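You operate a simulated robot arm through the tools that you are given. There is no shell and no other tool.

Carry out the task below with a simulated robot arm. There is one attempt and no reset: what you move stays moved.

Task
Wind the blue sample roll back, part it and sort it by the tally.
Fine: pass tray if the tally shows no fault, else reject tray; brake back on; leave the tally as it is.

The check looks at the end state, three seconds after you hand in, the way a careful person would. Anything else that was tipped, shoved, dropped, spilled or broken makes it a failure.

Robot
A 6-joint arm with a two-finger gripper, fixed in place. Base frame: the origin is at the foot of the arm, x ahead of it, y to its left, z up; the work surface is at about z = 833. Lengths are in mm, angles in rad, forces in N, time in s.
Its first joint turns from -2.897 to 2.897 rad. Payload 2.45 kg.
The tool frame sits at the grasp point between the pads (the TCP): z along the fingers, y along the line on which they close. The tips reach 20 mm beyond it. The gripper opens to 140 mm. The gripper's body begins 168 mm behind the TCP.
Orientation is that of the tool frame in the base frame, as [roll, pitch, yaw] about the fixed x, y, z axes, in that order (R = Rz(yaw) Ry(pitch) Rx(roll)). With the fingers straight down and closing along the base's y, the tool's x points along the base's -x, its y along +y and its z along -z.

Tools
- The arm moves only by the tool apply_moves. Its argument "motion" is a list of rows, each a list of 3 entries, a list of its own where there are three numbers: the shift along the tool's x, y, z in mm, then the turn, a rotation vector about the tool's x, y, z in rad, then the gripper command, from -1 (fully open) to 1 (shut), values between in proportion. In form: [[[dx, dy, dz], [ax, ay, az], fingers], ...]. A call has 1 to 20 rows; each row is the pose to reach, as a shift and turn from the pose commanded when the call began, along the tool's axes at that moment. Each row takes 0.2 s and may step no farther than 50 mm and 0.15 rad from the row before; otherwise, or with a gripper value out of range, the whole call is refused. A pose out of reach is approached as far as the arm can. The call stops where the force on the tool passes 40 N (or 10 N more than at its start, if that is more) or the arm is blocked; 0.2 s more then pass. The fingers move at their own pace (about 45 mm/s each) and stop on an object; they squeeze with about 44 N. The grip force told is the motor's: it shows also when the fingers shut on nothing. Time passes only in rows, and 0.2 s behind the last, so rows that repeat a pose let the fingers close. The reply holds the time, the measured pose of the TCP, the force on the tool along the base axes, the opening and the grip force, in the units named above and with some noise, with the torque about the TCP (base axes, N m) and any sound that the robot's microphone picked up.
- Cameras (640 x 400 px; columns grow to the right, rows downward): "scene" is fixed at [220.5, 649.5, 1466.8]; the picture's right is [-0.64, -0.77, 0.00], its down [-0.36, 0.30, -0.88] and it looks along [0.68, -0.56, -0.47] (base axes); focal length 329 px, centre (320, 200). "wrist" rides on the gripper at [78, 11, -209] in the tool frame; the picture's right is [-0.14, 0.99, 0.00], its down [-0.92, -0.13, -0.37] and it looks along [-0.36, -0.05, 0.93] (tool axes); focal length 280 px, centre (320, 200). There is no depth. A picture from a camera that has moved, and an enlarged one, comes with that camera's place and axes in the base frame and with its lens.
- snapshot(camera): a new picture of that camera. It takes no simulated time.
- zoom(camera, box): a new picture of the part [left, top, right, bottom] of that camera's present view, enlarged. It takes no simulated time.
- hand_in(): hands the job in; it is judged then, once.

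Places have to be worked out from the pictures, the camera data and where the tool is seen. Open the gripper and draw the arm clear of the work before you hand the job in, unless the task says otherwise.

The tools are called as name(argument=value, ...) on one line, values as JSON. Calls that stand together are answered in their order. apply_moves: Moves the arm, as the interface text tells. Its arguments: {"type":"object","properties":{"motion":{"type":"array","items":{"type":"array"}}},"required":["motion"]} The other tools are called the same way: snapshot (camera) takes a picture; zoom (camera, box) takes an enlarged picture of a part of a camera's view; hand_in () hands the job in.

At the start:

```text
t: 0.0
tool_pos: [799.3, -172.0, 1202.6]
tool_rot: [3.14, -0.001, -3.141]
contact_force: [-0.1, -0.4, -0.2]
moment: [-0.03, 0.0, 0.04]
opening: 140.1
finger_force: 0.1
```

scene: 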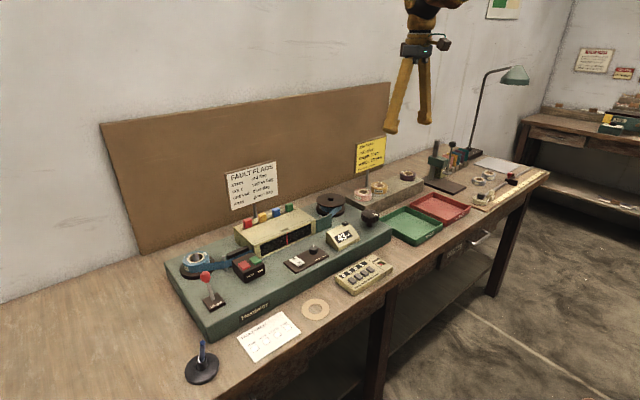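
wrist: 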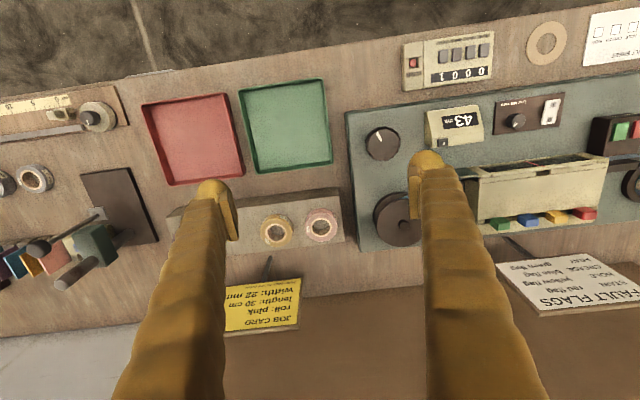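

I'll look closely at the bench before moving anything. I start with enlarged views of the machine, the cards and the tally.

zoom(camera="scene", box=[160, 180, 320, 280])

zoom(camera="scene", box=[280, 180, 440, 300])

zoom(camera="scene", box=[160, 260, 320, 390])

zoom(camera="scene", box=[340, 120, 500, 220])

zoom(camera="wrist", box=[340, 80, 640, 280])

zoom(camera="wrist", box=[390, 10, 640, 100])

```text
4.00 times, centred on (240, 230) of scene
camera zoom: at [220.5, 649.5, 1466.8], right [-0.64, -0.77, 0.0], down [-0.36, 0.3, -0.88], along [0.68, -0.56, -0.47], focal length 1317 px, centre (640, 80)
```

zoom: 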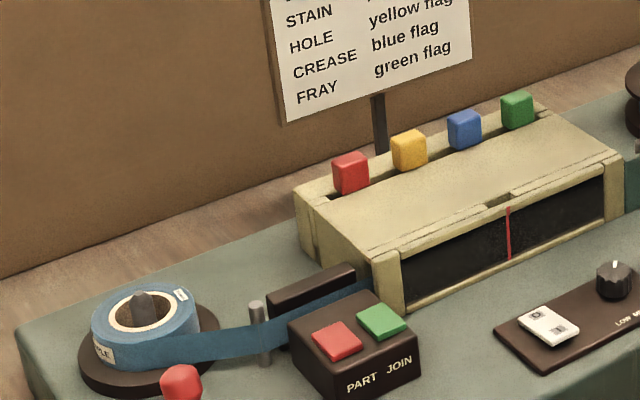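

```text
3.33 times, centred on (360, 240) of scene
camera zoom: at [220.5, 649.5, 1466.8], right [-0.64, -0.77, 0.0], down [-0.36, 0.3, -0.88], along [0.68, -0.56, -0.47], focal length 1097 px, centre (187, 67)
```

zoom: 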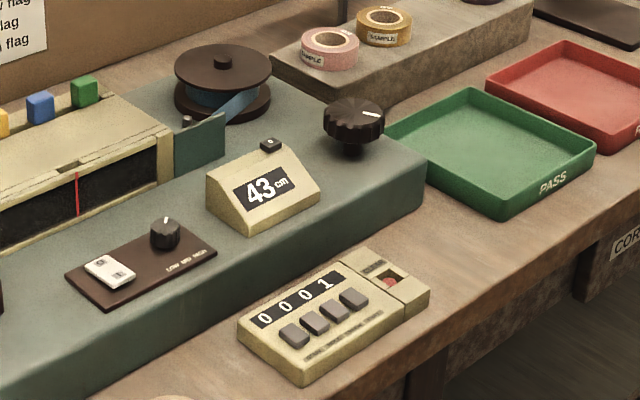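

```text
3.08 times, centred on (240, 325) of scene
camera zoom: at [220.5, 649.5, 1466.8], right [-0.64, -0.77, 0.0], down [-0.36, 0.3, -0.88], along [0.68, -0.56, -0.47], focal length 1013 px, centre (566, -185)
```

zoom: 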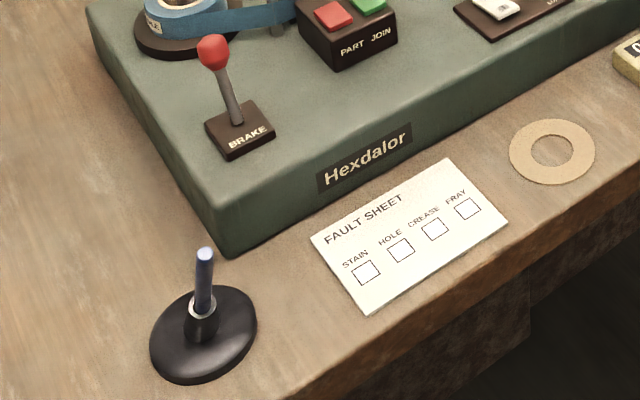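

```text
4.00 times, centred on (420, 170) of scene
camera zoom: at [220.5, 649.5, 1466.8], right [-0.64, -0.77, 0.0], down [-0.36, 0.3, -0.88], along [0.68, -0.56, -0.47], focal length 1317 px, centre (-80, 320)
```

zoom: 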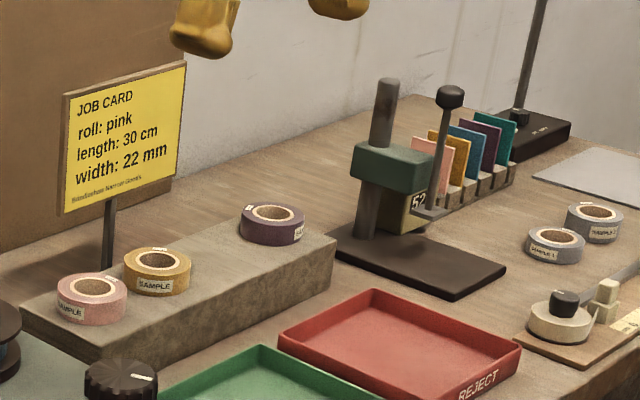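

```text
2.00 times, centred on (490, 180) of wrist
camera zoom: at [721.5, -161.6, 1411.3], right [0.14, 0.99, 0.0], down [0.92, -0.13, 0.37], along [0.36, -0.05, -0.93], focal length 561 px, centre (-20, 240)
```

zoom: 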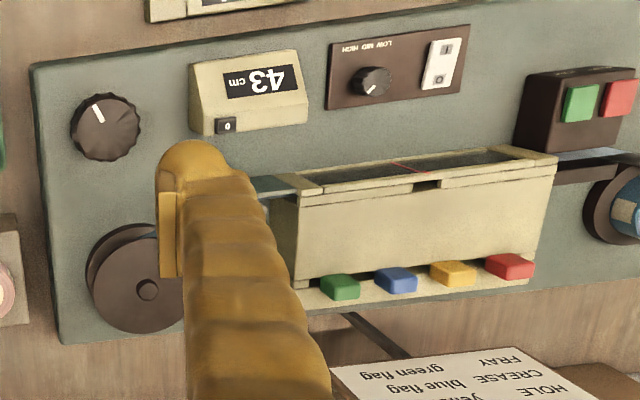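

```text
2.56 times, centred on (515, 55) of wrist
camera zoom: at [721.5, -161.6, 1411.3], right [0.14, 0.99, 0.0], down [0.92, -0.13, 0.37], along [0.36, -0.05, -0.93], focal length 718 px, centre (-179, 571)
```

zoom: 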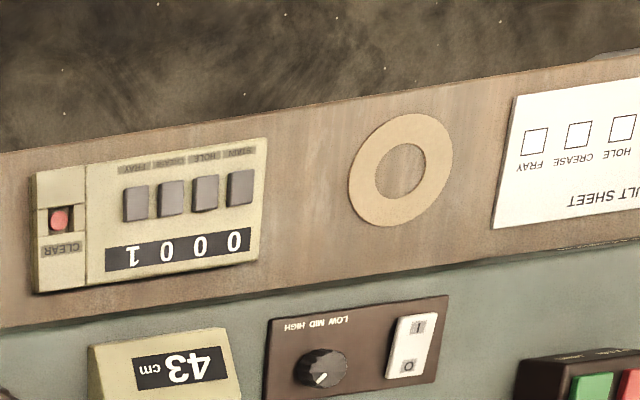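

The tally reads 0 0 0 1, which is FRAY 1, so the roll should go to the reject tray. The blue roll is at about (978, 454), the brake lever at about (815, 482) and the hand knob at about (825, -66, 918). I'll move the arm high over the left half of the bench for a closer look.

apply_moves(motion=[[[9, 47, 0], [0, 0, 0], -1], [[18, 95, 0], [0, 0, 0], -1], [[27, 142, 0], [0, 0, 0], -1], [[36, 190, 0], [0, 0, 0], -1], [[45, 237, 0], [0, 0, 0], -1], [[54, 285, 0], [0, 0, 0], -1], [[63, 332, 0], [0, 0, 0], -1], [[72, 380, 0], [0, 0, 0], -1], [[81, 427, 0], [0, 0, 0], -1], [[90, 475, 0], [0, 0, 0], -1], [[99, 522, 0], [0, 0, 0], -1]])

snapshot(camera="wrist")

snapshot(camera="scene")

```text
t: 2.4
tool_pos: [699.3, 349.0, 1203.4]
tool_rot: [3.141, 0.001, 3.141]
contact_force: [-0.5, 0.6, 0.6]
moment: [-0.01, -0.01, 0.0]
opening: 139.9
finger_force: 0.1
```

```text
taken
camera wrist: at [621.8, 359.7, 1411.3], right [0.14, 0.99, 0.0], down [0.92, -0.13, 0.37], along [0.36, -0.05, -0.93], focal length 280 px, centre (320, 200)
```

wrist: 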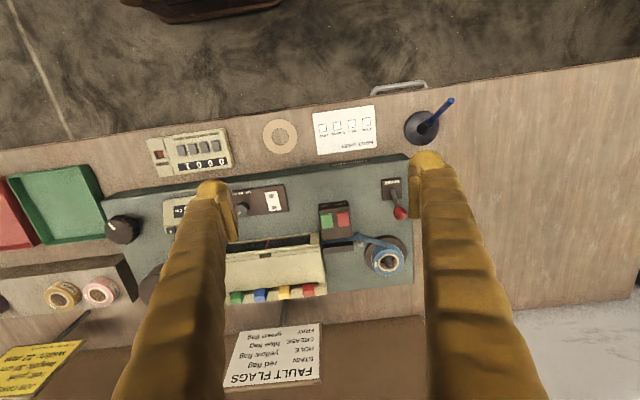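

```text
taken
```

scene: 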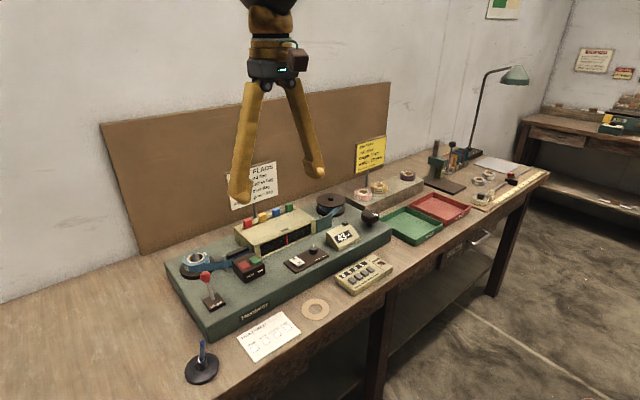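

zoom(camera="wrist", box=[310, 160, 430, 290])

zoom(camera="wrist", box=[100, 180, 320, 310])

zoom(camera="scene", box=[170, 240, 250, 320])

zoom(camera="scene", box=[310, 180, 400, 240])

zoom(camera="scene", box=[330, 250, 400, 300])

zoom(camera="wrist", box=[140, 120, 240, 180])

```text
3.08 times, centred on (370, 225) of wrist
camera zoom: at [621.8, 359.7, 1411.3], right [0.14, 0.99, 0.0], down [0.92, -0.13, 0.37], along [0.36, -0.05, -0.93], focal length 863 px, centre (166, 123)
```

zoom: 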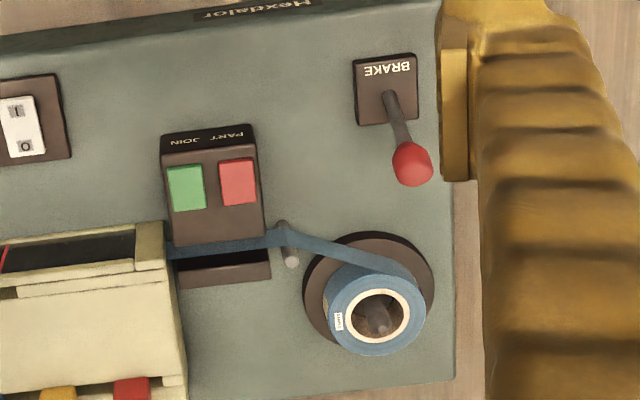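

```text
2.91 times, centred on (210, 245) of wrist
camera zoom: at [621.8, 359.7, 1411.3], right [0.14, 0.99, 0.0], down [0.92, -0.13, 0.37], along [0.36, -0.05, -0.93], focal length 816 px, centre (640, 69)
```

zoom: 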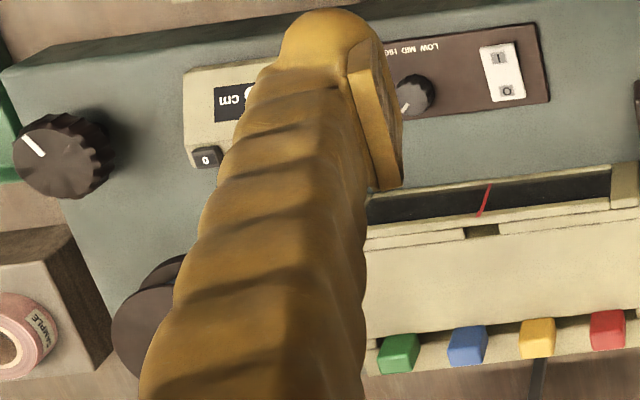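

```text
5.00 times, centred on (210, 280) of scene
camera zoom: at [220.5, 649.5, 1466.8], right [-0.64, -0.77, 0.0], down [-0.36, 0.3, -0.88], along [0.68, -0.56, -0.47], focal length 1646 px, centre (870, -200)
```

zoom: 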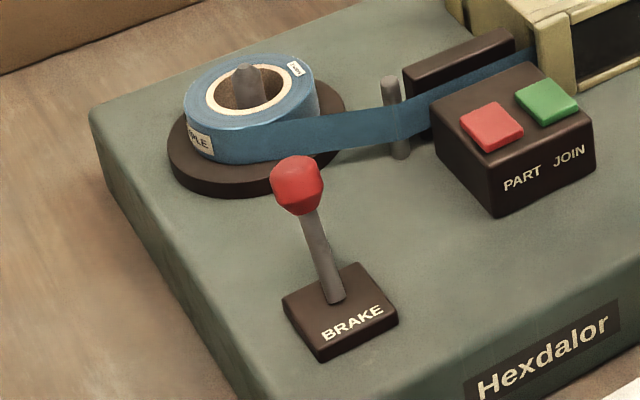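

```text
6.67 times, centred on (355, 210) of scene
camera zoom: at [220.5, 649.5, 1466.8], right [-0.64, -0.77, 0.0], down [-0.36, 0.3, -0.88], along [0.68, -0.56, -0.47], focal length 2195 px, centre (87, 133)
```

zoom: 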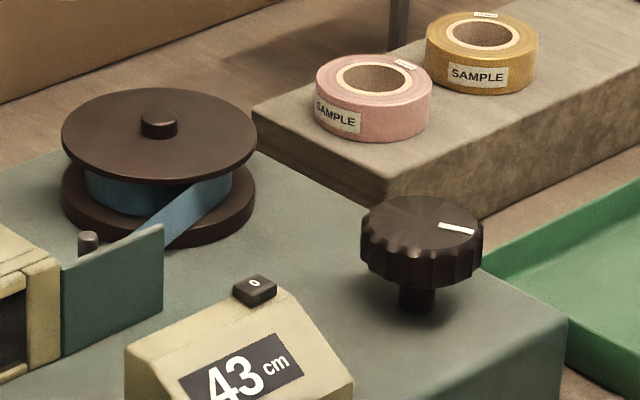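

```text
8.00 times, centred on (365, 275) of scene
camera zoom: at [220.5, 649.5, 1466.8], right [-0.64, -0.77, 0.0], down [-0.36, 0.3, -0.88], along [0.68, -0.56, -0.47], focal length 2634 px, centre (-40, -400)
```

zoom: 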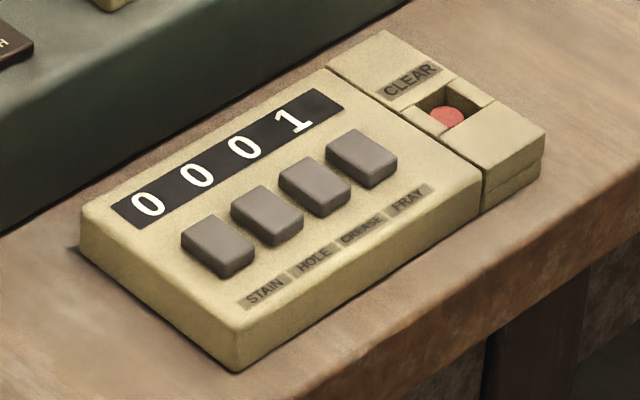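

```text
6.40 times, centred on (190, 150) of wrist
camera zoom: at [621.8, 359.7, 1411.3], right [0.14, 0.99, 0.0], down [0.92, -0.13, 0.37], along [0.36, -0.05, -0.93], focal length 1794 px, centre (1152, 520)
```

zoom: 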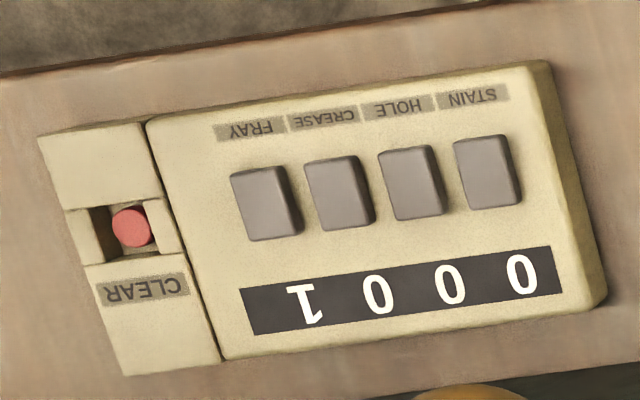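

The tally shows only FRAY at 1, so it's reject. The brake lever leans toward the roll: pivot at about (826, 475, 880), red knob at about (853, 475, 942). I'll take the gripper above the knob, slightly tilted outward and half open.

apply_moves(motion=[[[-25, 21, 23], [0, -0.05, 0], -0.2], [[-50, 42, 46], [0, -0.1, 0], 0.0], [[-75, 63, 70], [0, -0.15, 0], 0.0], [[-100, 84, 93], [0, -0.2, 0], 0.0], [[-125, 105, 117], [0, -0.25, 0], 0.0], [[-140, 126, 140], [0, -0.3, 0], 0.0], [[-140, 126, 140], [0, -0.3, 0], 0.0]])

snapshot(camera="wrist")

zoom(camera="scene", box=[140, 140, 300, 320])

```text
t: 4.0
tool_pos: [840.1, 479.3, 1062.5]
tool_rot: [-3.141, 0.3, -3.141]
contact_force: [-0.3, 0.0, 1.0]
moment: [0.0, -0.01, 0.0]
opening: 70.1
finger_force: 0.0
```

```text
taken
camera wrist: at [703.3, 488.9, 1237.8], right [0.13, 0.99, 0.04], down [0.77, -0.13, 0.62], along [0.62, -0.05, -0.78], focal length 280 px, centre (320, 200)
```

wrist: 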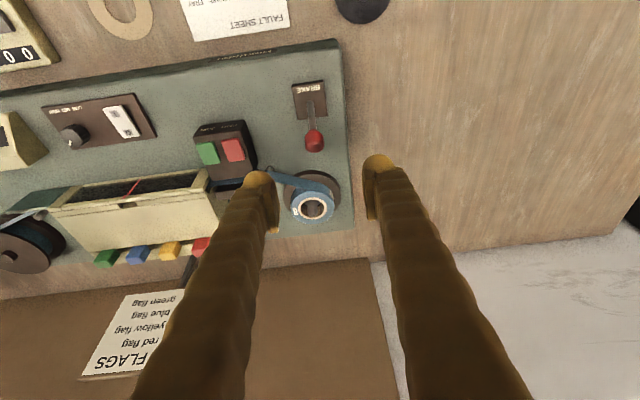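

```text
2.22 times, centred on (220, 230) of scene
camera zoom: at [220.5, 649.5, 1466.8], right [-0.64, -0.77, 0.0], down [-0.36, 0.3, -0.88], along [0.68, -0.56, -0.47], focal length 732 px, centre (542, 133)
```

zoom: 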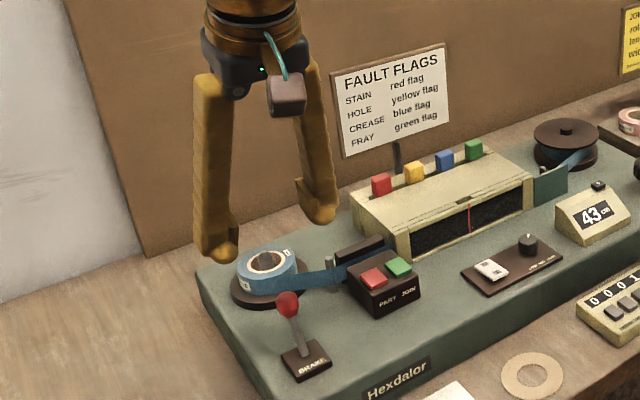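

The knob triangulates to about (851, 475.5, 942), and the TCP is at about (840, 478, 1062). I'll descend so the open fingers straddle the knob, then look before closing.

apply_moves(motion=[[[6, -0.6, 29], [0, 0, 0], 0.0], [[12, -1.2, 58], [0, 0, 0], 0.0], [[18, -1.8, 88], [0, 0, 0], 0.0], [[24.4, -2.4, 117.5], [0, 0, 0], 0.0], [[24.4, -2.4, 117.5], [0, 0, 0], 0.0]])

zoom(camera="wrist", box=[220, 60, 420, 260])

zoom(camera="scene", box=[160, 200, 280, 320])

```text
t: 5.2
tool_pos: [850.4, 475.3, 943.2]
tool_rot: [-3.141, 0.301, -3.14]
contact_force: [-0.5, -1.1, 1.5]
moment: [-0.01, -0.01, 0.02]
opening: 70.1
finger_force: 0.1
```

```text
2.00 times, centred on (320, 160) of wrist
camera zoom: at [715.1, 485.4, 1119.3], right [0.13, 0.99, 0.04], down [0.77, -0.13, 0.62], along [0.62, -0.05, -0.78], focal length 561 px, centre (320, 280)
```

zoom: 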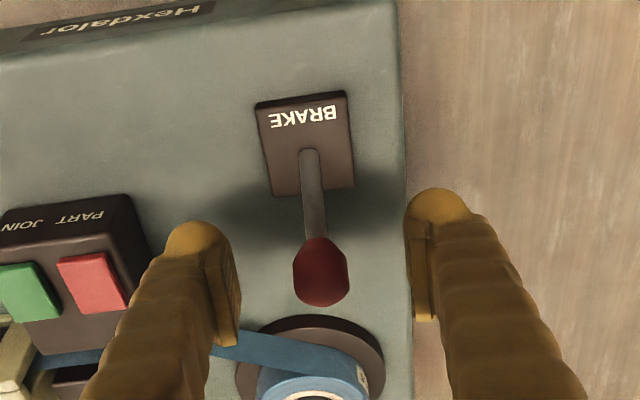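

```text
3.33 times, centred on (220, 260) of scene
camera zoom: at [220.5, 649.5, 1466.8], right [-0.64, -0.77, 0.0], down [-0.36, 0.3, -0.88], along [0.68, -0.56, -0.47], focal length 1097 px, centre (653, 0)
```

zoom: 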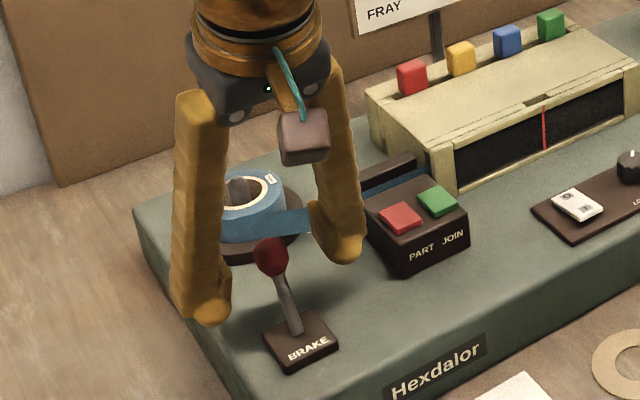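

The knob is centred between the pads, about 22 mm wide. I'll close on it.

apply_moves(motion=[[[0, 0, 0], [0, 0, 0], 0.4], [[0, 0, 0], [0, 0, 0], 0.8], [[0, 0, 0], [0, 0, 0], 1.0], [[0, 0, 0], [0, 0, 0], 1.0], [[0, 0, 0], [0, 0, 0], 1.0]])

```text
t: 6.4
tool_pos: [850.6, 475.0, 942.4]
tool_rot: [3.141, 0.301, 3.141]
contact_force: [0.4, 3.7, -1.3]
moment: [0.0, -0.05, -0.04]
opening: 17.3
finger_force: 39.2
```

The knob is held at 17 mm with 39 N. I'll swing the lever along its arc toward -x, away from the roll, to release the brake.

apply_moves(motion=[[[6.4, 0, -3.9], [0, 0, 0], 1.0], [[14.4, 0, -8.1], [0, 0, 0], 1.0], [[22.3, 0, -11.1], [0, 0, 0], 1.0], [[30.5, 0, -13.1], [0, 0, 0], 1.0], [[39.6, 0, -14.1], [0, 0, 0], 1.0], [[47.1, 0, -14.2], [0, 0, 0], 1.0]])

zoom(camera="wrist", box=[220, 60, 420, 260])

zoom(camera="scene", box=[160, 200, 280, 320])

```text
t: 7.8
tool_pos: [801.9, 474.5, 944.3]
tool_rot: [3.141, 0.299, 3.142]
contact_force: [16.3, 16.7, 14.8]
moment: [-0.06, -1.16, 0.22]
opening: 17.2
finger_force: 42.5
```

```text
2.00 times, centred on (320, 160) of wrist
camera zoom: at [666.3, 485.4, 1119.3], right [0.13, 0.99, 0.04], down [0.77, -0.13, 0.62], along [0.62, -0.05, -0.78], focal length 561 px, centre (320, 280)
```

zoom: 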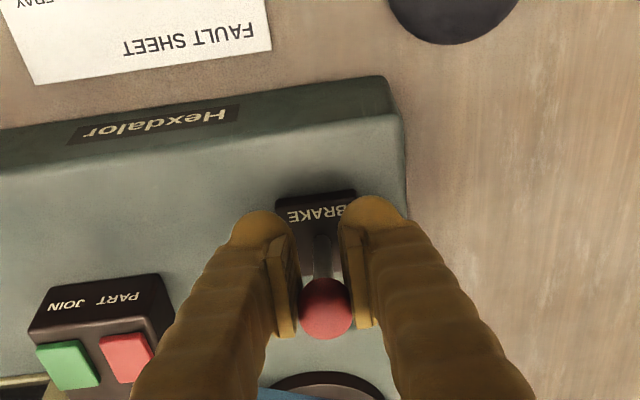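

```text
3.33 times, centred on (220, 260) of scene
camera zoom: at [220.5, 649.5, 1466.8], right [-0.64, -0.77, 0.0], down [-0.36, 0.3, -0.88], along [0.68, -0.56, -0.47], focal length 1097 px, centre (653, 0)
```

zoom: 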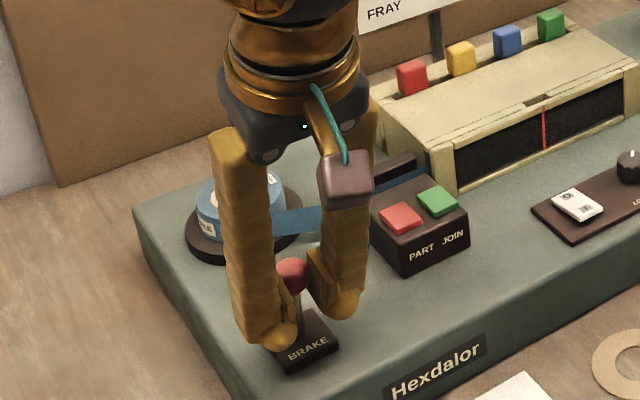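

The knob seems to have lagged in the grip: it is at x of about 820 while the TCP is at 802, with 16 N of resistance. I'll open the fingers and see where the lever rests.

apply_moves(motion=[[[0, 0, 0], [0, 0, 0], 0.6], [[0, 0, 0], [0, 0, 0], 0.3], [[0, 0, 0], [0, 0, 0], 0.2], [[0, 0, 0], [0, 0, 0], 0.2]])

zoom(camera="wrist", box=[220, 60, 420, 260])

zoom(camera="scene", box=[170, 220, 270, 320])

```text
t: 8.8
tool_pos: [803.1, 473.7, 942.3]
tool_rot: [3.14, 0.3, -3.14]
contact_force: [0.1, -1.0, 0.4]
moment: [-0.01, 0.01, 0.02]
opening: 55.9
finger_force: 0.2
```

```text
2.00 times, centred on (320, 160) of wrist
camera zoom: at [666.3, 485.0, 1118.7], right [0.13, 0.99, 0.04], down [0.77, -0.13, 0.62], along [0.62, -0.05, -0.78], focal length 561 px, centre (320, 280)
```

zoom: 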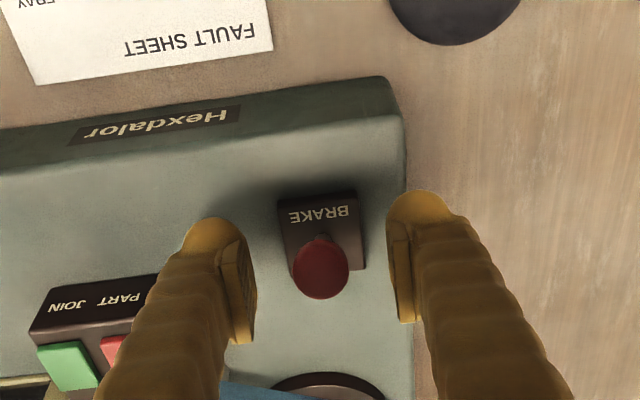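

```text
4.00 times, centred on (220, 270) of scene
camera zoom: at [220.5, 649.5, 1466.8], right [-0.64, -0.77, 0.0], down [-0.36, 0.3, -0.88], along [0.68, -0.56, -0.47], focal length 1317 px, centre (720, -80)
```

zoom: 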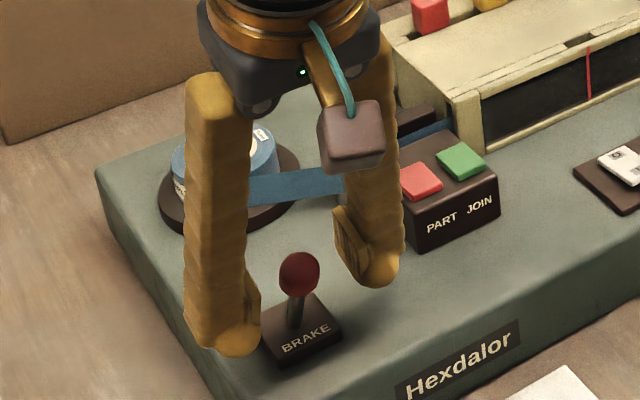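

After release the lever settled fully on the -x side, with the knob now at about (802, 474, 942), so it is a two-position lever that has been thrown over. Next I'll lift away and go look at the hand knob.

apply_moves(motion=[[[-14.8, 0, -47.8], [0, 0, 0], 0.2], [[-29.6, 0, -95.5], [0, 0, 0], 0.0], [[-44.3, 0, -143.3], [0, 0, 0], 0.0], [[-41.2, -45, -145], [0, 0.03, 0], 0.0], [[-38, -90, -146.6], [0, 0.06, 0], 0.0], [[-34.9, -135, -148.3], [0, 0.09, 0], 0.0], [[-31.7, -180, -150], [0, 0.12, 0], 0.0], [[-28.6, -225, -151.7], [0, 0.15, 0], 0.0], [[-25.5, -270, -153.3], [0, 0.18, 0], 0.0], [[-22.3, -315, -155], [0, 0.21, 0], 0.0], [[-19.2, -360, -156.7], [0, 0.24, 0], 0.0], [[-16, -405, -158.3], [0, 0.27, 0], 0.0], [[-12.9, -450, -160], [0, 0.3, 0], 0.0], [[-9.8, -495, -161.6], [0, 0.3, 0], 0.0], [[-6.6, -540, -163.3], [0, 0.3, 0], 0.0]])

snapshot(camera="wrist")

snapshot(camera="scene")

```text
t: 12.0
tool_pos: [763.6, -68.1, 1099.1]
tool_rot: [-3.14, -0.001, 3.141]
contact_force: [0.5, -0.1, -0.8]
moment: [0.01, -0.01, 0.02]
opening: 70.1
finger_force: 0.1
```

```text
taken
camera wrist: at [686.3, -56.7, 1307.6], right [0.14, 0.99, 0.0], down [0.92, -0.13, 0.37], along [0.36, -0.05, -0.93], focal length 280 px, centre (320, 200)
```

wrist: 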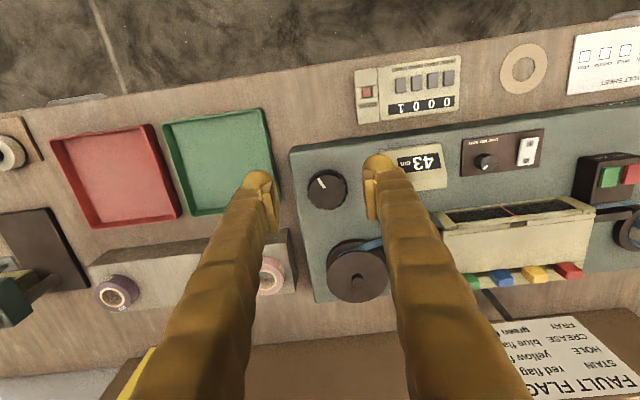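

```text
taken
```

scene: 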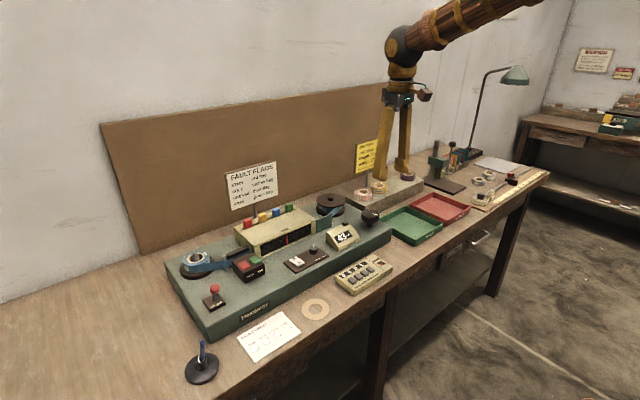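

zoom(camera="wrist", box=[270, 120, 470, 320])

zoom(camera="scene", box=[310, 180, 400, 250])

zoom(camera="scene", box=[170, 240, 260, 320])

```text
2.00 times, centred on (370, 220) of wrist
camera zoom: at [686.3, -56.7, 1307.6], right [0.14, 0.99, 0.0], down [0.92, -0.13, 0.37], along [0.36, -0.05, -0.93], focal length 561 px, centre (220, 160)
```

zoom: 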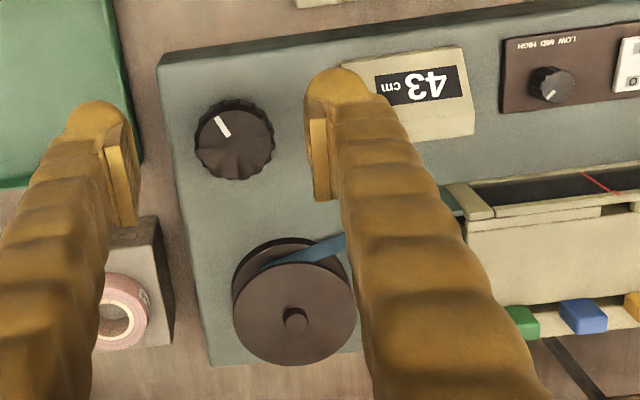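

```text
5.71 times, centred on (355, 215) of scene
camera zoom: at [220.5, 649.5, 1466.8], right [-0.64, -0.77, 0.0], down [-0.36, 0.3, -0.88], along [0.68, -0.56, -0.47], focal length 1881 px, centre (120, 114)
```

zoom: 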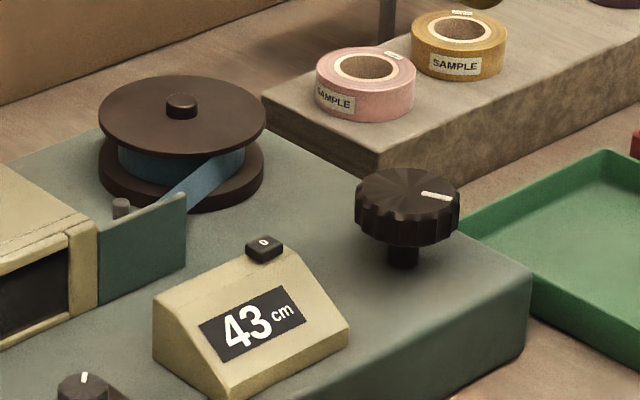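

```text
5.00 times, centred on (215, 280) of scene
camera zoom: at [220.5, 649.5, 1466.8], right [-0.64, -0.77, 0.0], down [-0.36, 0.3, -0.88], along [0.68, -0.56, -0.47], focal length 1646 px, centre (845, -200)
```

zoom: 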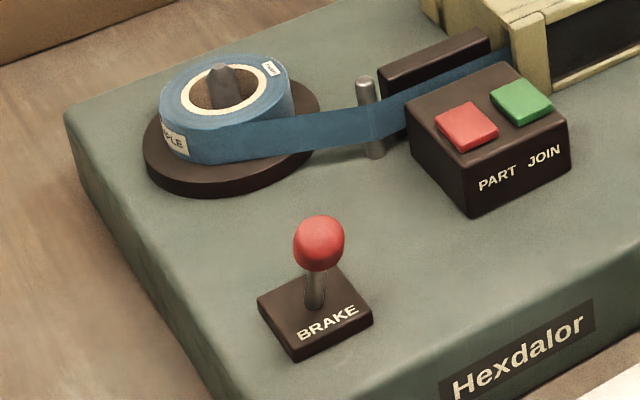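

The handwheel top centre triangulates to about (825, -68, 923), about 58 mm across, with its rim at z of about 903 to 923. I'll go above it with the gripper opened to about 95 mm and turned back 1.2 rad, so I have room for a clockwise stroke.

apply_moves(motion=[[[-10, 0, 10], [0, 0, -0.15], -0.36], [[-20, 0, 20], [0, 0, -0.3], -0.36], [[-30, 0, 30], [0, 0, -0.45], -0.36], [[-40, 0, 40], [0, 0, -0.6], -0.36], [[-50, 0, 55], [0, 0, -0.75], -0.36], [[-61.4, 0, 70], [0, 0, -0.9], -0.36], [[-61.4, 0, 85], [0, 0, -1.05], -0.36], [[-61.4, 0, 100], [0, 0, -1.2], -0.36], [[-61.4, 0, 110], [0, 0, -1.2], -0.36]])

snapshot(camera="wrist")

zoom(camera="scene", box=[290, 120, 450, 260])

```text
t: 14.0
tool_pos: [821.3, -66.1, 991.7]
tool_rot: [-3.141, 0.001, -1.941]
contact_force: [-0.4, -0.3, 0.6]
moment: [0.01, 0.01, 0.03]
opening: 95.3
finger_force: 0.2
```

```text
taken
camera wrist: at [783.4, -135.2, 1200.3], right [-0.87, 0.49, 0.0], down [0.45, 0.81, 0.37], along [0.18, 0.32, -0.93], focal length 280 px, centre (320, 200)
```

wrist: 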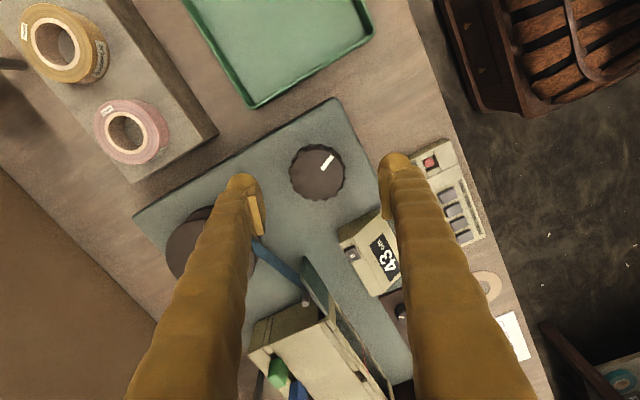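

```text
2.86 times, centred on (370, 190) of scene
camera zoom: at [220.5, 649.5, 1466.8], right [-0.64, -0.77, 0.0], down [-0.36, 0.3, -0.88], along [0.68, -0.56, -0.47], focal length 941 px, centre (177, 229)
```

zoom: 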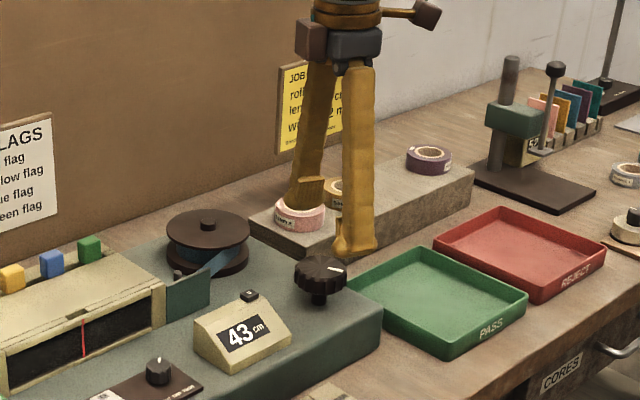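

The knob now reads as (824.3, -68.3), and the TCP is within 3 mm of being above it. I'll descend to rim height and close.

apply_moves(motion=[[[0.8, -2.9, 25], [0, 0, 0], -0.36], [[0.8, -2.9, 50], [0, 0, 0], -0.36], [[0.8, -2.9, 76], [0, 0, 0], -0.36], [[0.8, -2.9, 76], [0, 0, 0], 0.2], [[0.8, -2.9, 76], [0, 0, 0], 0.6], [[0.8, -2.9, 76], [0, 0, 0], 0.6], [[0.8, -2.9, 76], [0, 0, 0], 0.6]])

snapshot(camera="wrist")

zoom(camera="scene", box=[310, 170, 410, 250])

```text
t: 15.6
tool_pos: [825.0, -68.7, 915.3]
tool_rot: [-3.14, 0.0, -1.942]
contact_force: [-9.0, 2.9, 1.3]
moment: [0.07, -0.09, -0.02]
opening: 57.4
finger_force: 37.3
```

```text
taken
camera wrist: at [786.0, -137.1, 1123.7], right [-0.87, 0.49, 0.0], down [0.45, 0.81, 0.37], along [0.18, 0.32, -0.93], focal length 280 px, centre (320, 200)
```

wrist: 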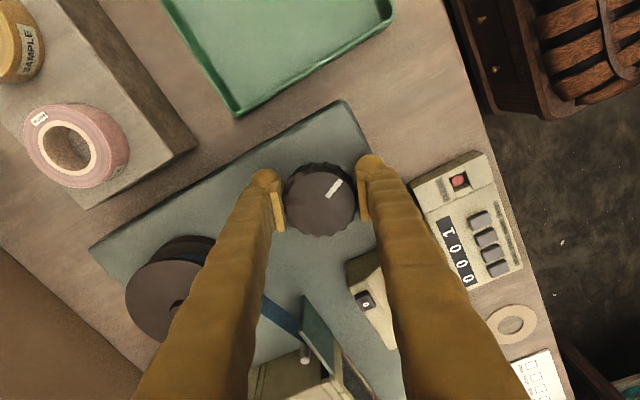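

```text
5.00 times, centred on (360, 210) of scene
camera zoom: at [220.5, 649.5, 1466.8], right [-0.64, -0.77, 0.0], down [-0.36, 0.3, -0.88], along [0.68, -0.56, -0.47], focal length 1646 px, centre (120, 150)
```

zoom: 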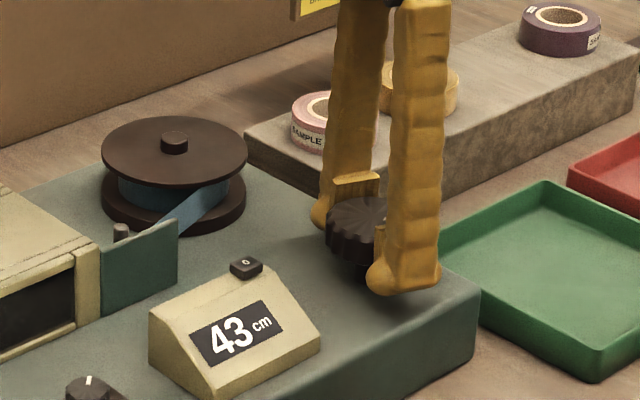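

The knob is gripped at 57 mm. I'll try a small clockwise turn of 0.45 rad, tool z positive, and watch the meter.

apply_moves(motion=[[[0, 0, 0], [0, 0, 0.1], 0.6], [[0, 0, 0], [0, 0, 0.2], 0.6], [[0, 0, 0], [0, 0, 0.3], 0.6], [[0, 0, 0], [0, 0, 0.4], 0.6], [[0, 0, 0], [0, 0, 0.45], 0.6]])

zoom(camera="scene", box=[310, 170, 410, 250])

zoom(camera="wrist", box=[240, 100, 440, 300])

zoom(camera="scene", box=[170, 220, 270, 320])

```text
t: 16.7
tool_pos: [823.0, -67.9, 914.4]
tool_rot: [3.14, -0.002, -2.361]
contact_force: [-5.2, 1.6, 2.7]
moment: [0.0, 0.07, 0.04]
opening: 57.3
finger_force: 45.3
stopped in row 5: the force on the tool passed its limit at 42 N (the readings are from after the stop); the commanded pose is now the measured one
```

```text
5.00 times, centred on (360, 210) of scene
camera zoom: at [220.5, 649.5, 1466.8], right [-0.64, -0.77, 0.0], down [-0.36, 0.3, -0.88], along [0.68, -0.56, -0.47], focal length 1646 px, centre (120, 150)
```

zoom: 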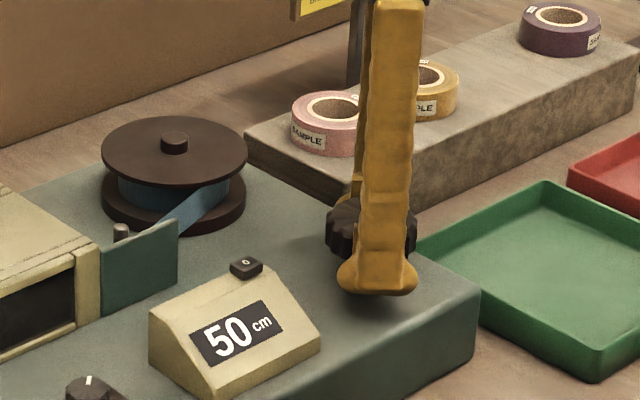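

```text
2.00 times, centred on (340, 200) of wrist
camera zoom: at [760.6, -114.8, 1123.8], right [-0.6, 0.8, 0.0], down [0.75, 0.56, 0.37], along [0.29, 0.22, -0.93], focal length 561 px, centre (280, 200)
```

zoom: 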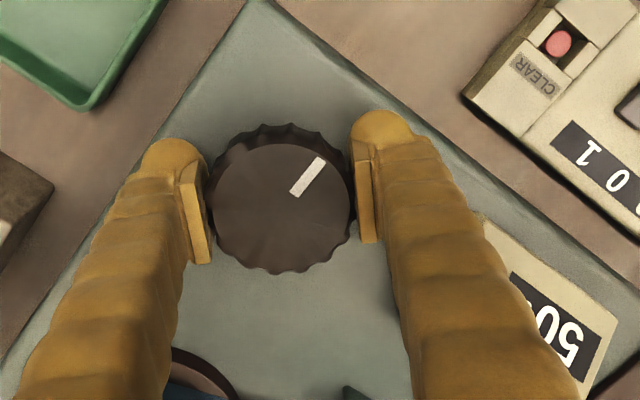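

```text
4.00 times, centred on (220, 270) of scene
camera zoom: at [220.5, 649.5, 1466.8], right [-0.64, -0.77, 0.0], down [-0.36, 0.3, -0.88], along [0.68, -0.56, -0.47], focal length 1317 px, centre (720, -80)
```

zoom: 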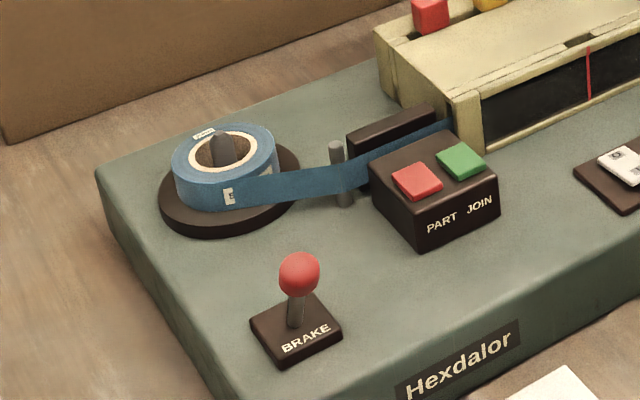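

Clockwise ran the meter up from 43 to 50, so that is forward and seems to reach an end stop. Winding back is counter-clockwise. I'll turn the other way by 0.9 rad and watch the meter.

apply_moves(motion=[[[0, 0, 0], [0, 0, -0.1], 0.6], [[0, 0, 0], [0, 0, -0.2], 0.6], [[0, 0, 0], [0, 0, -0.3], 0.6], [[0, 0, 0], [0, 0, -0.4], 0.6], [[0, 0, 0], [0, 0, -0.5], 0.6], [[0, 0, 0], [0, 0, -0.6], 0.6], [[0, 0, 0], [0, 0, -0.7], 0.6], [[0, 0, 0], [0, 0, -0.8], 0.6], [[0, 0, 0], [0, 0, -0.9], 0.6]])

zoom(camera="scene", box=[310, 170, 410, 250])

zoom(camera="wrist", box=[240, 100, 440, 300])

zoom(camera="scene", box=[170, 220, 270, 320])

```text
t: 18.5
tool_pos: [825.2, -68.7, 916.0]
tool_rot: [-3.139, -0.001, -1.582]
contact_force: [6.0, -2.6, -7.4]
moment: [-0.02, 0.06, -0.05]
opening: 57.3
finger_force: 45.3
stopped in row 9: the force on the tool passed its limit at 42 N (the readings are from after the stop); the commanded pose is now the measured one
```

```text
5.00 times, centred on (360, 210) of scene
camera zoom: at [220.5, 649.5, 1466.8], right [-0.64, -0.77, 0.0], down [-0.36, 0.3, -0.88], along [0.68, -0.56, -0.47], focal length 1646 px, centre (120, 150)
```

zoom: 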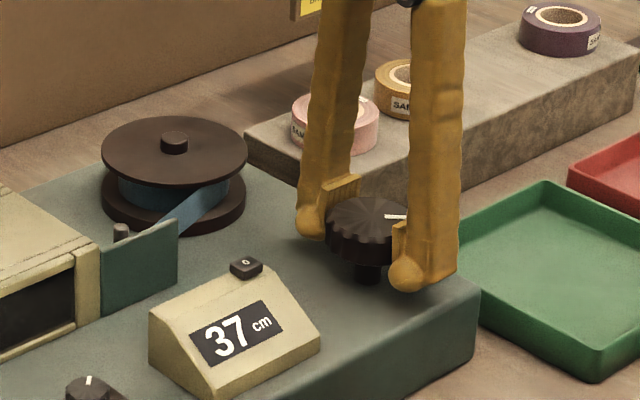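

```text
2.00 times, centred on (340, 200) of wrist
camera zoom: at [813.5, -146.3, 1123.7], right [-0.99, 0.15, 0.0], down [0.14, 0.92, 0.37], along [0.06, 0.36, -0.93], focal length 561 px, centre (280, 200)
```

zoom: 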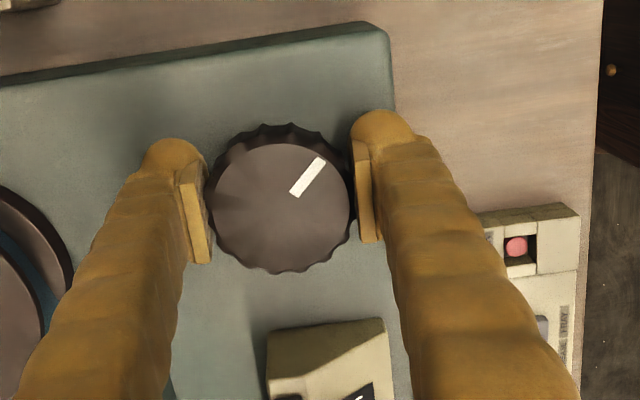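

```text
4.00 times, centred on (220, 270) of scene
camera zoom: at [220.5, 649.5, 1466.8], right [-0.64, -0.77, 0.0], down [-0.36, 0.3, -0.88], along [0.68, -0.56, -0.47], focal length 1317 px, centre (720, -80)
```

zoom: 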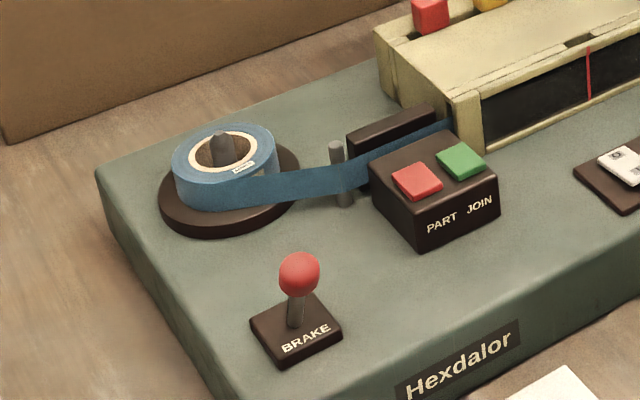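

Counter-clockwise winds back, 13 cm for 0.78 rad, and the meter now reads 37. The force stop came from being about 3 mm off the knob's axis, which I place at about (825.1, -65.7). I'll open, lift clear, re-centre and turn the gripper back for one long stroke.

apply_moves(motion=[[[0, 0, 0], [0, 0, 0], 0.0], [[0, 0, 0], [0, 0, 0], -0.2], [[0, 0, 0], [0, 0, 0], -0.2], [[-3, 0, -30], [0, 0, 0.1], -0.2], [[-3, 0, -60], [0, 0, 0.2], -0.2], [[-3, 0, -60], [0, 0, 0.35], -0.2], [[-3, 0, -60], [0, 0, 0.5], -0.2], [[-3, 0, -60], [0, 0, 0.65], -0.2], [[-3, 0, -60], [0, 0, 0.8], -0.2], [[-3, 0, -60], [0, 0, 0.95], -0.2], [[-3, 0, -60], [0, 0, 1.1], -0.2], [[-3, 0, -60], [0, 0, 1.25], -0.2], [[-3, 0, -60], [0, 0, 1.4], -0.2], [[-3, 0, -60], [0, 0, 1.55], -0.2], [[-3, 0, -60], [0, 0, 1.7], -0.2], [[-3, 0, -60], [0, 0, 1.85], -0.2], [[-3, 0, -60], [0, 0, 2.0], -0.2], [[-3, 0, -60], [0, 0, 2.15], -0.2], [[-3, 0, -60], [0, 0, 2.3], -0.2]])

zoom(camera="wrist", box=[220, 80, 420, 280])

zoom(camera="scene", box=[310, 170, 410, 250])

```text
t: 22.5
tool_pos: [824.5, -63.8, 975.4]
tool_rot: [3.141, 0.0, 2.4]
contact_force: [0.1, 0.7, -0.1]
moment: [0.0, -0.02, 0.02]
opening: 84.1
finger_force: 0.1
```

```text
2.00 times, centred on (320, 180) of wrist
camera zoom: at [774.9, -4.2, 1184.2], right [0.77, 0.64, 0.0], down [0.59, -0.72, 0.37], along [0.24, -0.28, -0.93], focal length 561 px, centre (320, 240)
```

zoom: 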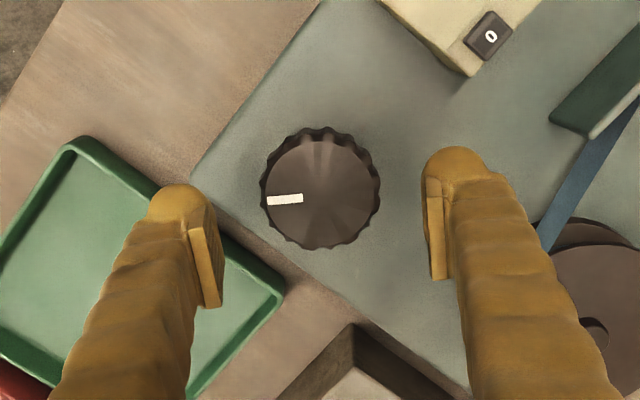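

```text
5.00 times, centred on (360, 210) of scene
camera zoom: at [220.5, 649.5, 1466.8], right [-0.64, -0.77, 0.0], down [-0.36, 0.3, -0.88], along [0.68, -0.56, -0.47], focal length 1646 px, centre (120, 150)
```

zoom: 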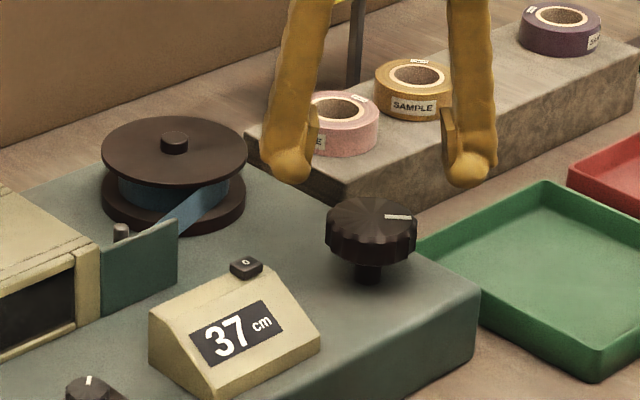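

The meter held at 37 after release and the gripper is centred over the knob. I'll descend and grip again.

apply_moves(motion=[[[-0.7, 0, 30], [0, 0, 0], -0.2], [[-0.7, 0, 60], [0, 0, 0], -0.2], [[-0.7, 0, 60], [0, 0, 0], 0.3], [[-0.7, 0, 60], [0, 0, 0], 0.6], [[-0.7, 0, 60], [0, 0, 0], 0.6], [[-0.7, 0, 60], [0, 0, 0], 0.6]])

zoom(camera="wrist", box=[220, 100, 420, 300])

```text
t: 23.9
tool_pos: [825.5, -65.9, 916.6]
tool_rot: [3.139, 0.002, 2.401]
contact_force: [18.4, 18.2, -4.3]
moment: [-0.1, 0.06, -0.01]
opening: 56.8
finger_force: 45.2
```

```text
2.00 times, centred on (320, 200) of wrist
camera zoom: at [775.0, -5.3, 1125.4], right [0.77, 0.64, 0.0], down [0.59, -0.72, 0.37], along [0.24, -0.28, -0.93], focal length 561 px, centre (320, 200)
```

zoom: 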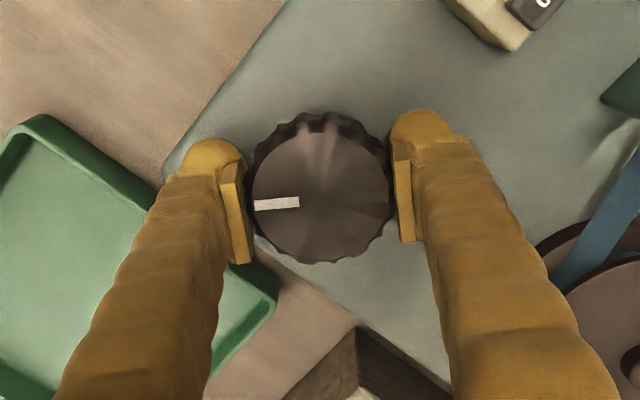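

The side load of 26 N along tool +y says the knob's axis is slightly to that side. I'll shift 1 mm that way to relax it before turning.

apply_moves(motion=[[[0, 1.2, 0], [0, 0, 0], 0.6], [[0, 1.2, 0], [0, 0, 0], 0.6]])

```text
t: 24.5
tool_pos: [825.0, -65.7, 916.4]
tool_rot: [-3.14, 0.003, 2.403]
contact_force: [3.4, 0.5, 12.4]
moment: [-0.03, 0.17, -0.02]
opening: 57.3
finger_force: 45.2
```

The side load is now small. I'll turn counter-clockwise by 1.4 rad and check the meter.

apply_moves(motion=[[[0, 0, 0], [0, 0, -0.1], 0.6], [[0, 0, 0], [0, 0, -0.2], 0.6], [[0, 0, 0], [0, 0, -0.3], 0.6], [[0, 0, 0], [0, 0, -0.4], 0.6], [[0, 0, 0], [0, 0, -0.5], 0.6], [[0, 0, 0], [0, 0, -0.6], 0.6], [[0, 0, 0], [0, 0, -0.7], 0.6], [[0, 0, 0], [0, 0, -0.8], 0.6], [[0, 0, 0], [0, 0, -0.9], 0.6], [[0, 0, 0], [0, 0, -1.0], 0.6], [[0, 0, 0], [0, 0, -1.1], 0.6], [[0, 0, 0], [0, 0, -1.2], 0.6], [[0, 0, 0], [0, 0, -1.3], 0.6], [[0, 0, 0], [0, 0, -1.4], 0.6]])

zoom(camera="scene", box=[310, 170, 410, 250])

zoom(camera="scene", box=[170, 220, 320, 320])

```text
t: 25.4
tool_pos: [826.2, -65.4, 917.2]
tool_rot: [-3.141, 0.002, 2.717]
contact_force: [-4.6, -0.9, 4.6]
moment: [-0.16, 0.46, -0.02]
opening: 57.0
finger_force: 45.4
stopped in row 4: the force on the tool passed its limit at 41 N (the readings are from after the stop); the commanded pose is now the measured one
```

```text
5.00 times, centred on (360, 210) of scene
camera zoom: at [220.5, 649.5, 1466.8], right [-0.64, -0.77, 0.0], down [-0.36, 0.3, -0.88], along [0.68, -0.56, -0.47], focal length 1646 px, centre (120, 150)
```

zoom: 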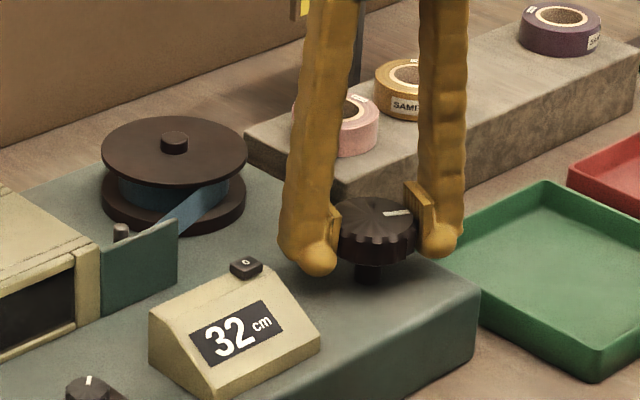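

```text
4.00 times, centred on (245, 270) of scene
camera zoom: at [220.5, 649.5, 1466.8], right [-0.64, -0.77, 0.0], down [-0.36, 0.3, -0.88], along [0.68, -0.56, -0.47], focal length 1317 px, centre (620, -80)
```

zoom: 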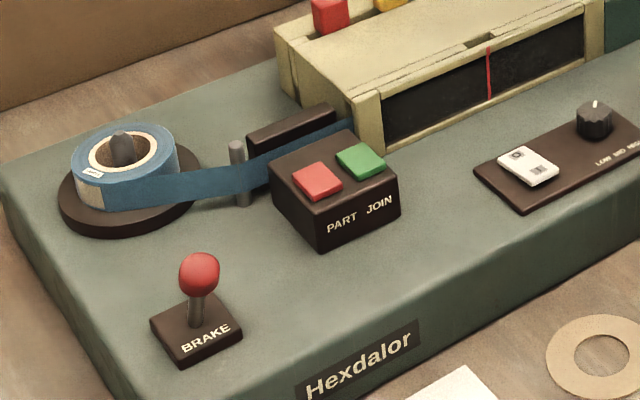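

The meter is at 32. The stroke was cut by side force again, so I'll ease the grip command to just under the knob's width and see whether the squeeze and side load drop.

apply_moves(motion=[[[0, 0, 0], [0, 0, 0], 0.22], [[0, 0, 0], [0, 0, 0], 0.22]])

zoom(camera="wrist", box=[220, 100, 420, 300])

```text
t: 26.0
tool_pos: [827.4, -65.8, 917.7]
tool_rot: [3.141, 0.001, 2.716]
contact_force: [-10.1, -2.4, 9.7]
moment: [0.0, 0.12, 0.02]
opening: 57.1
finger_force: 45.3
```

```text
2.00 times, centred on (320, 200) of wrist
camera zoom: at [759.0, -23.5, 1125.3], right [0.53, 0.85, 0.0], down [0.79, -0.5, 0.37], along [0.31, -0.2, -0.93], focal length 561 px, centre (320, 200)
```

zoom: 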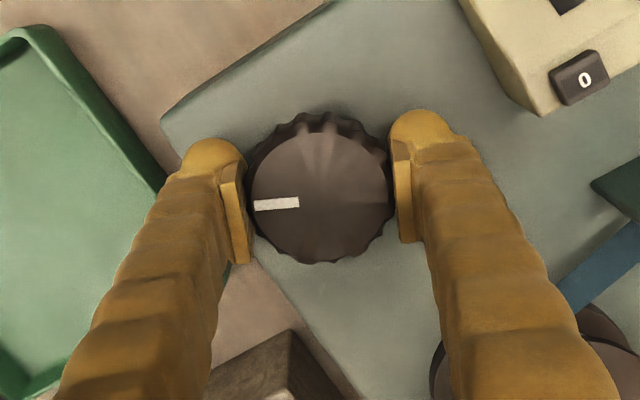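

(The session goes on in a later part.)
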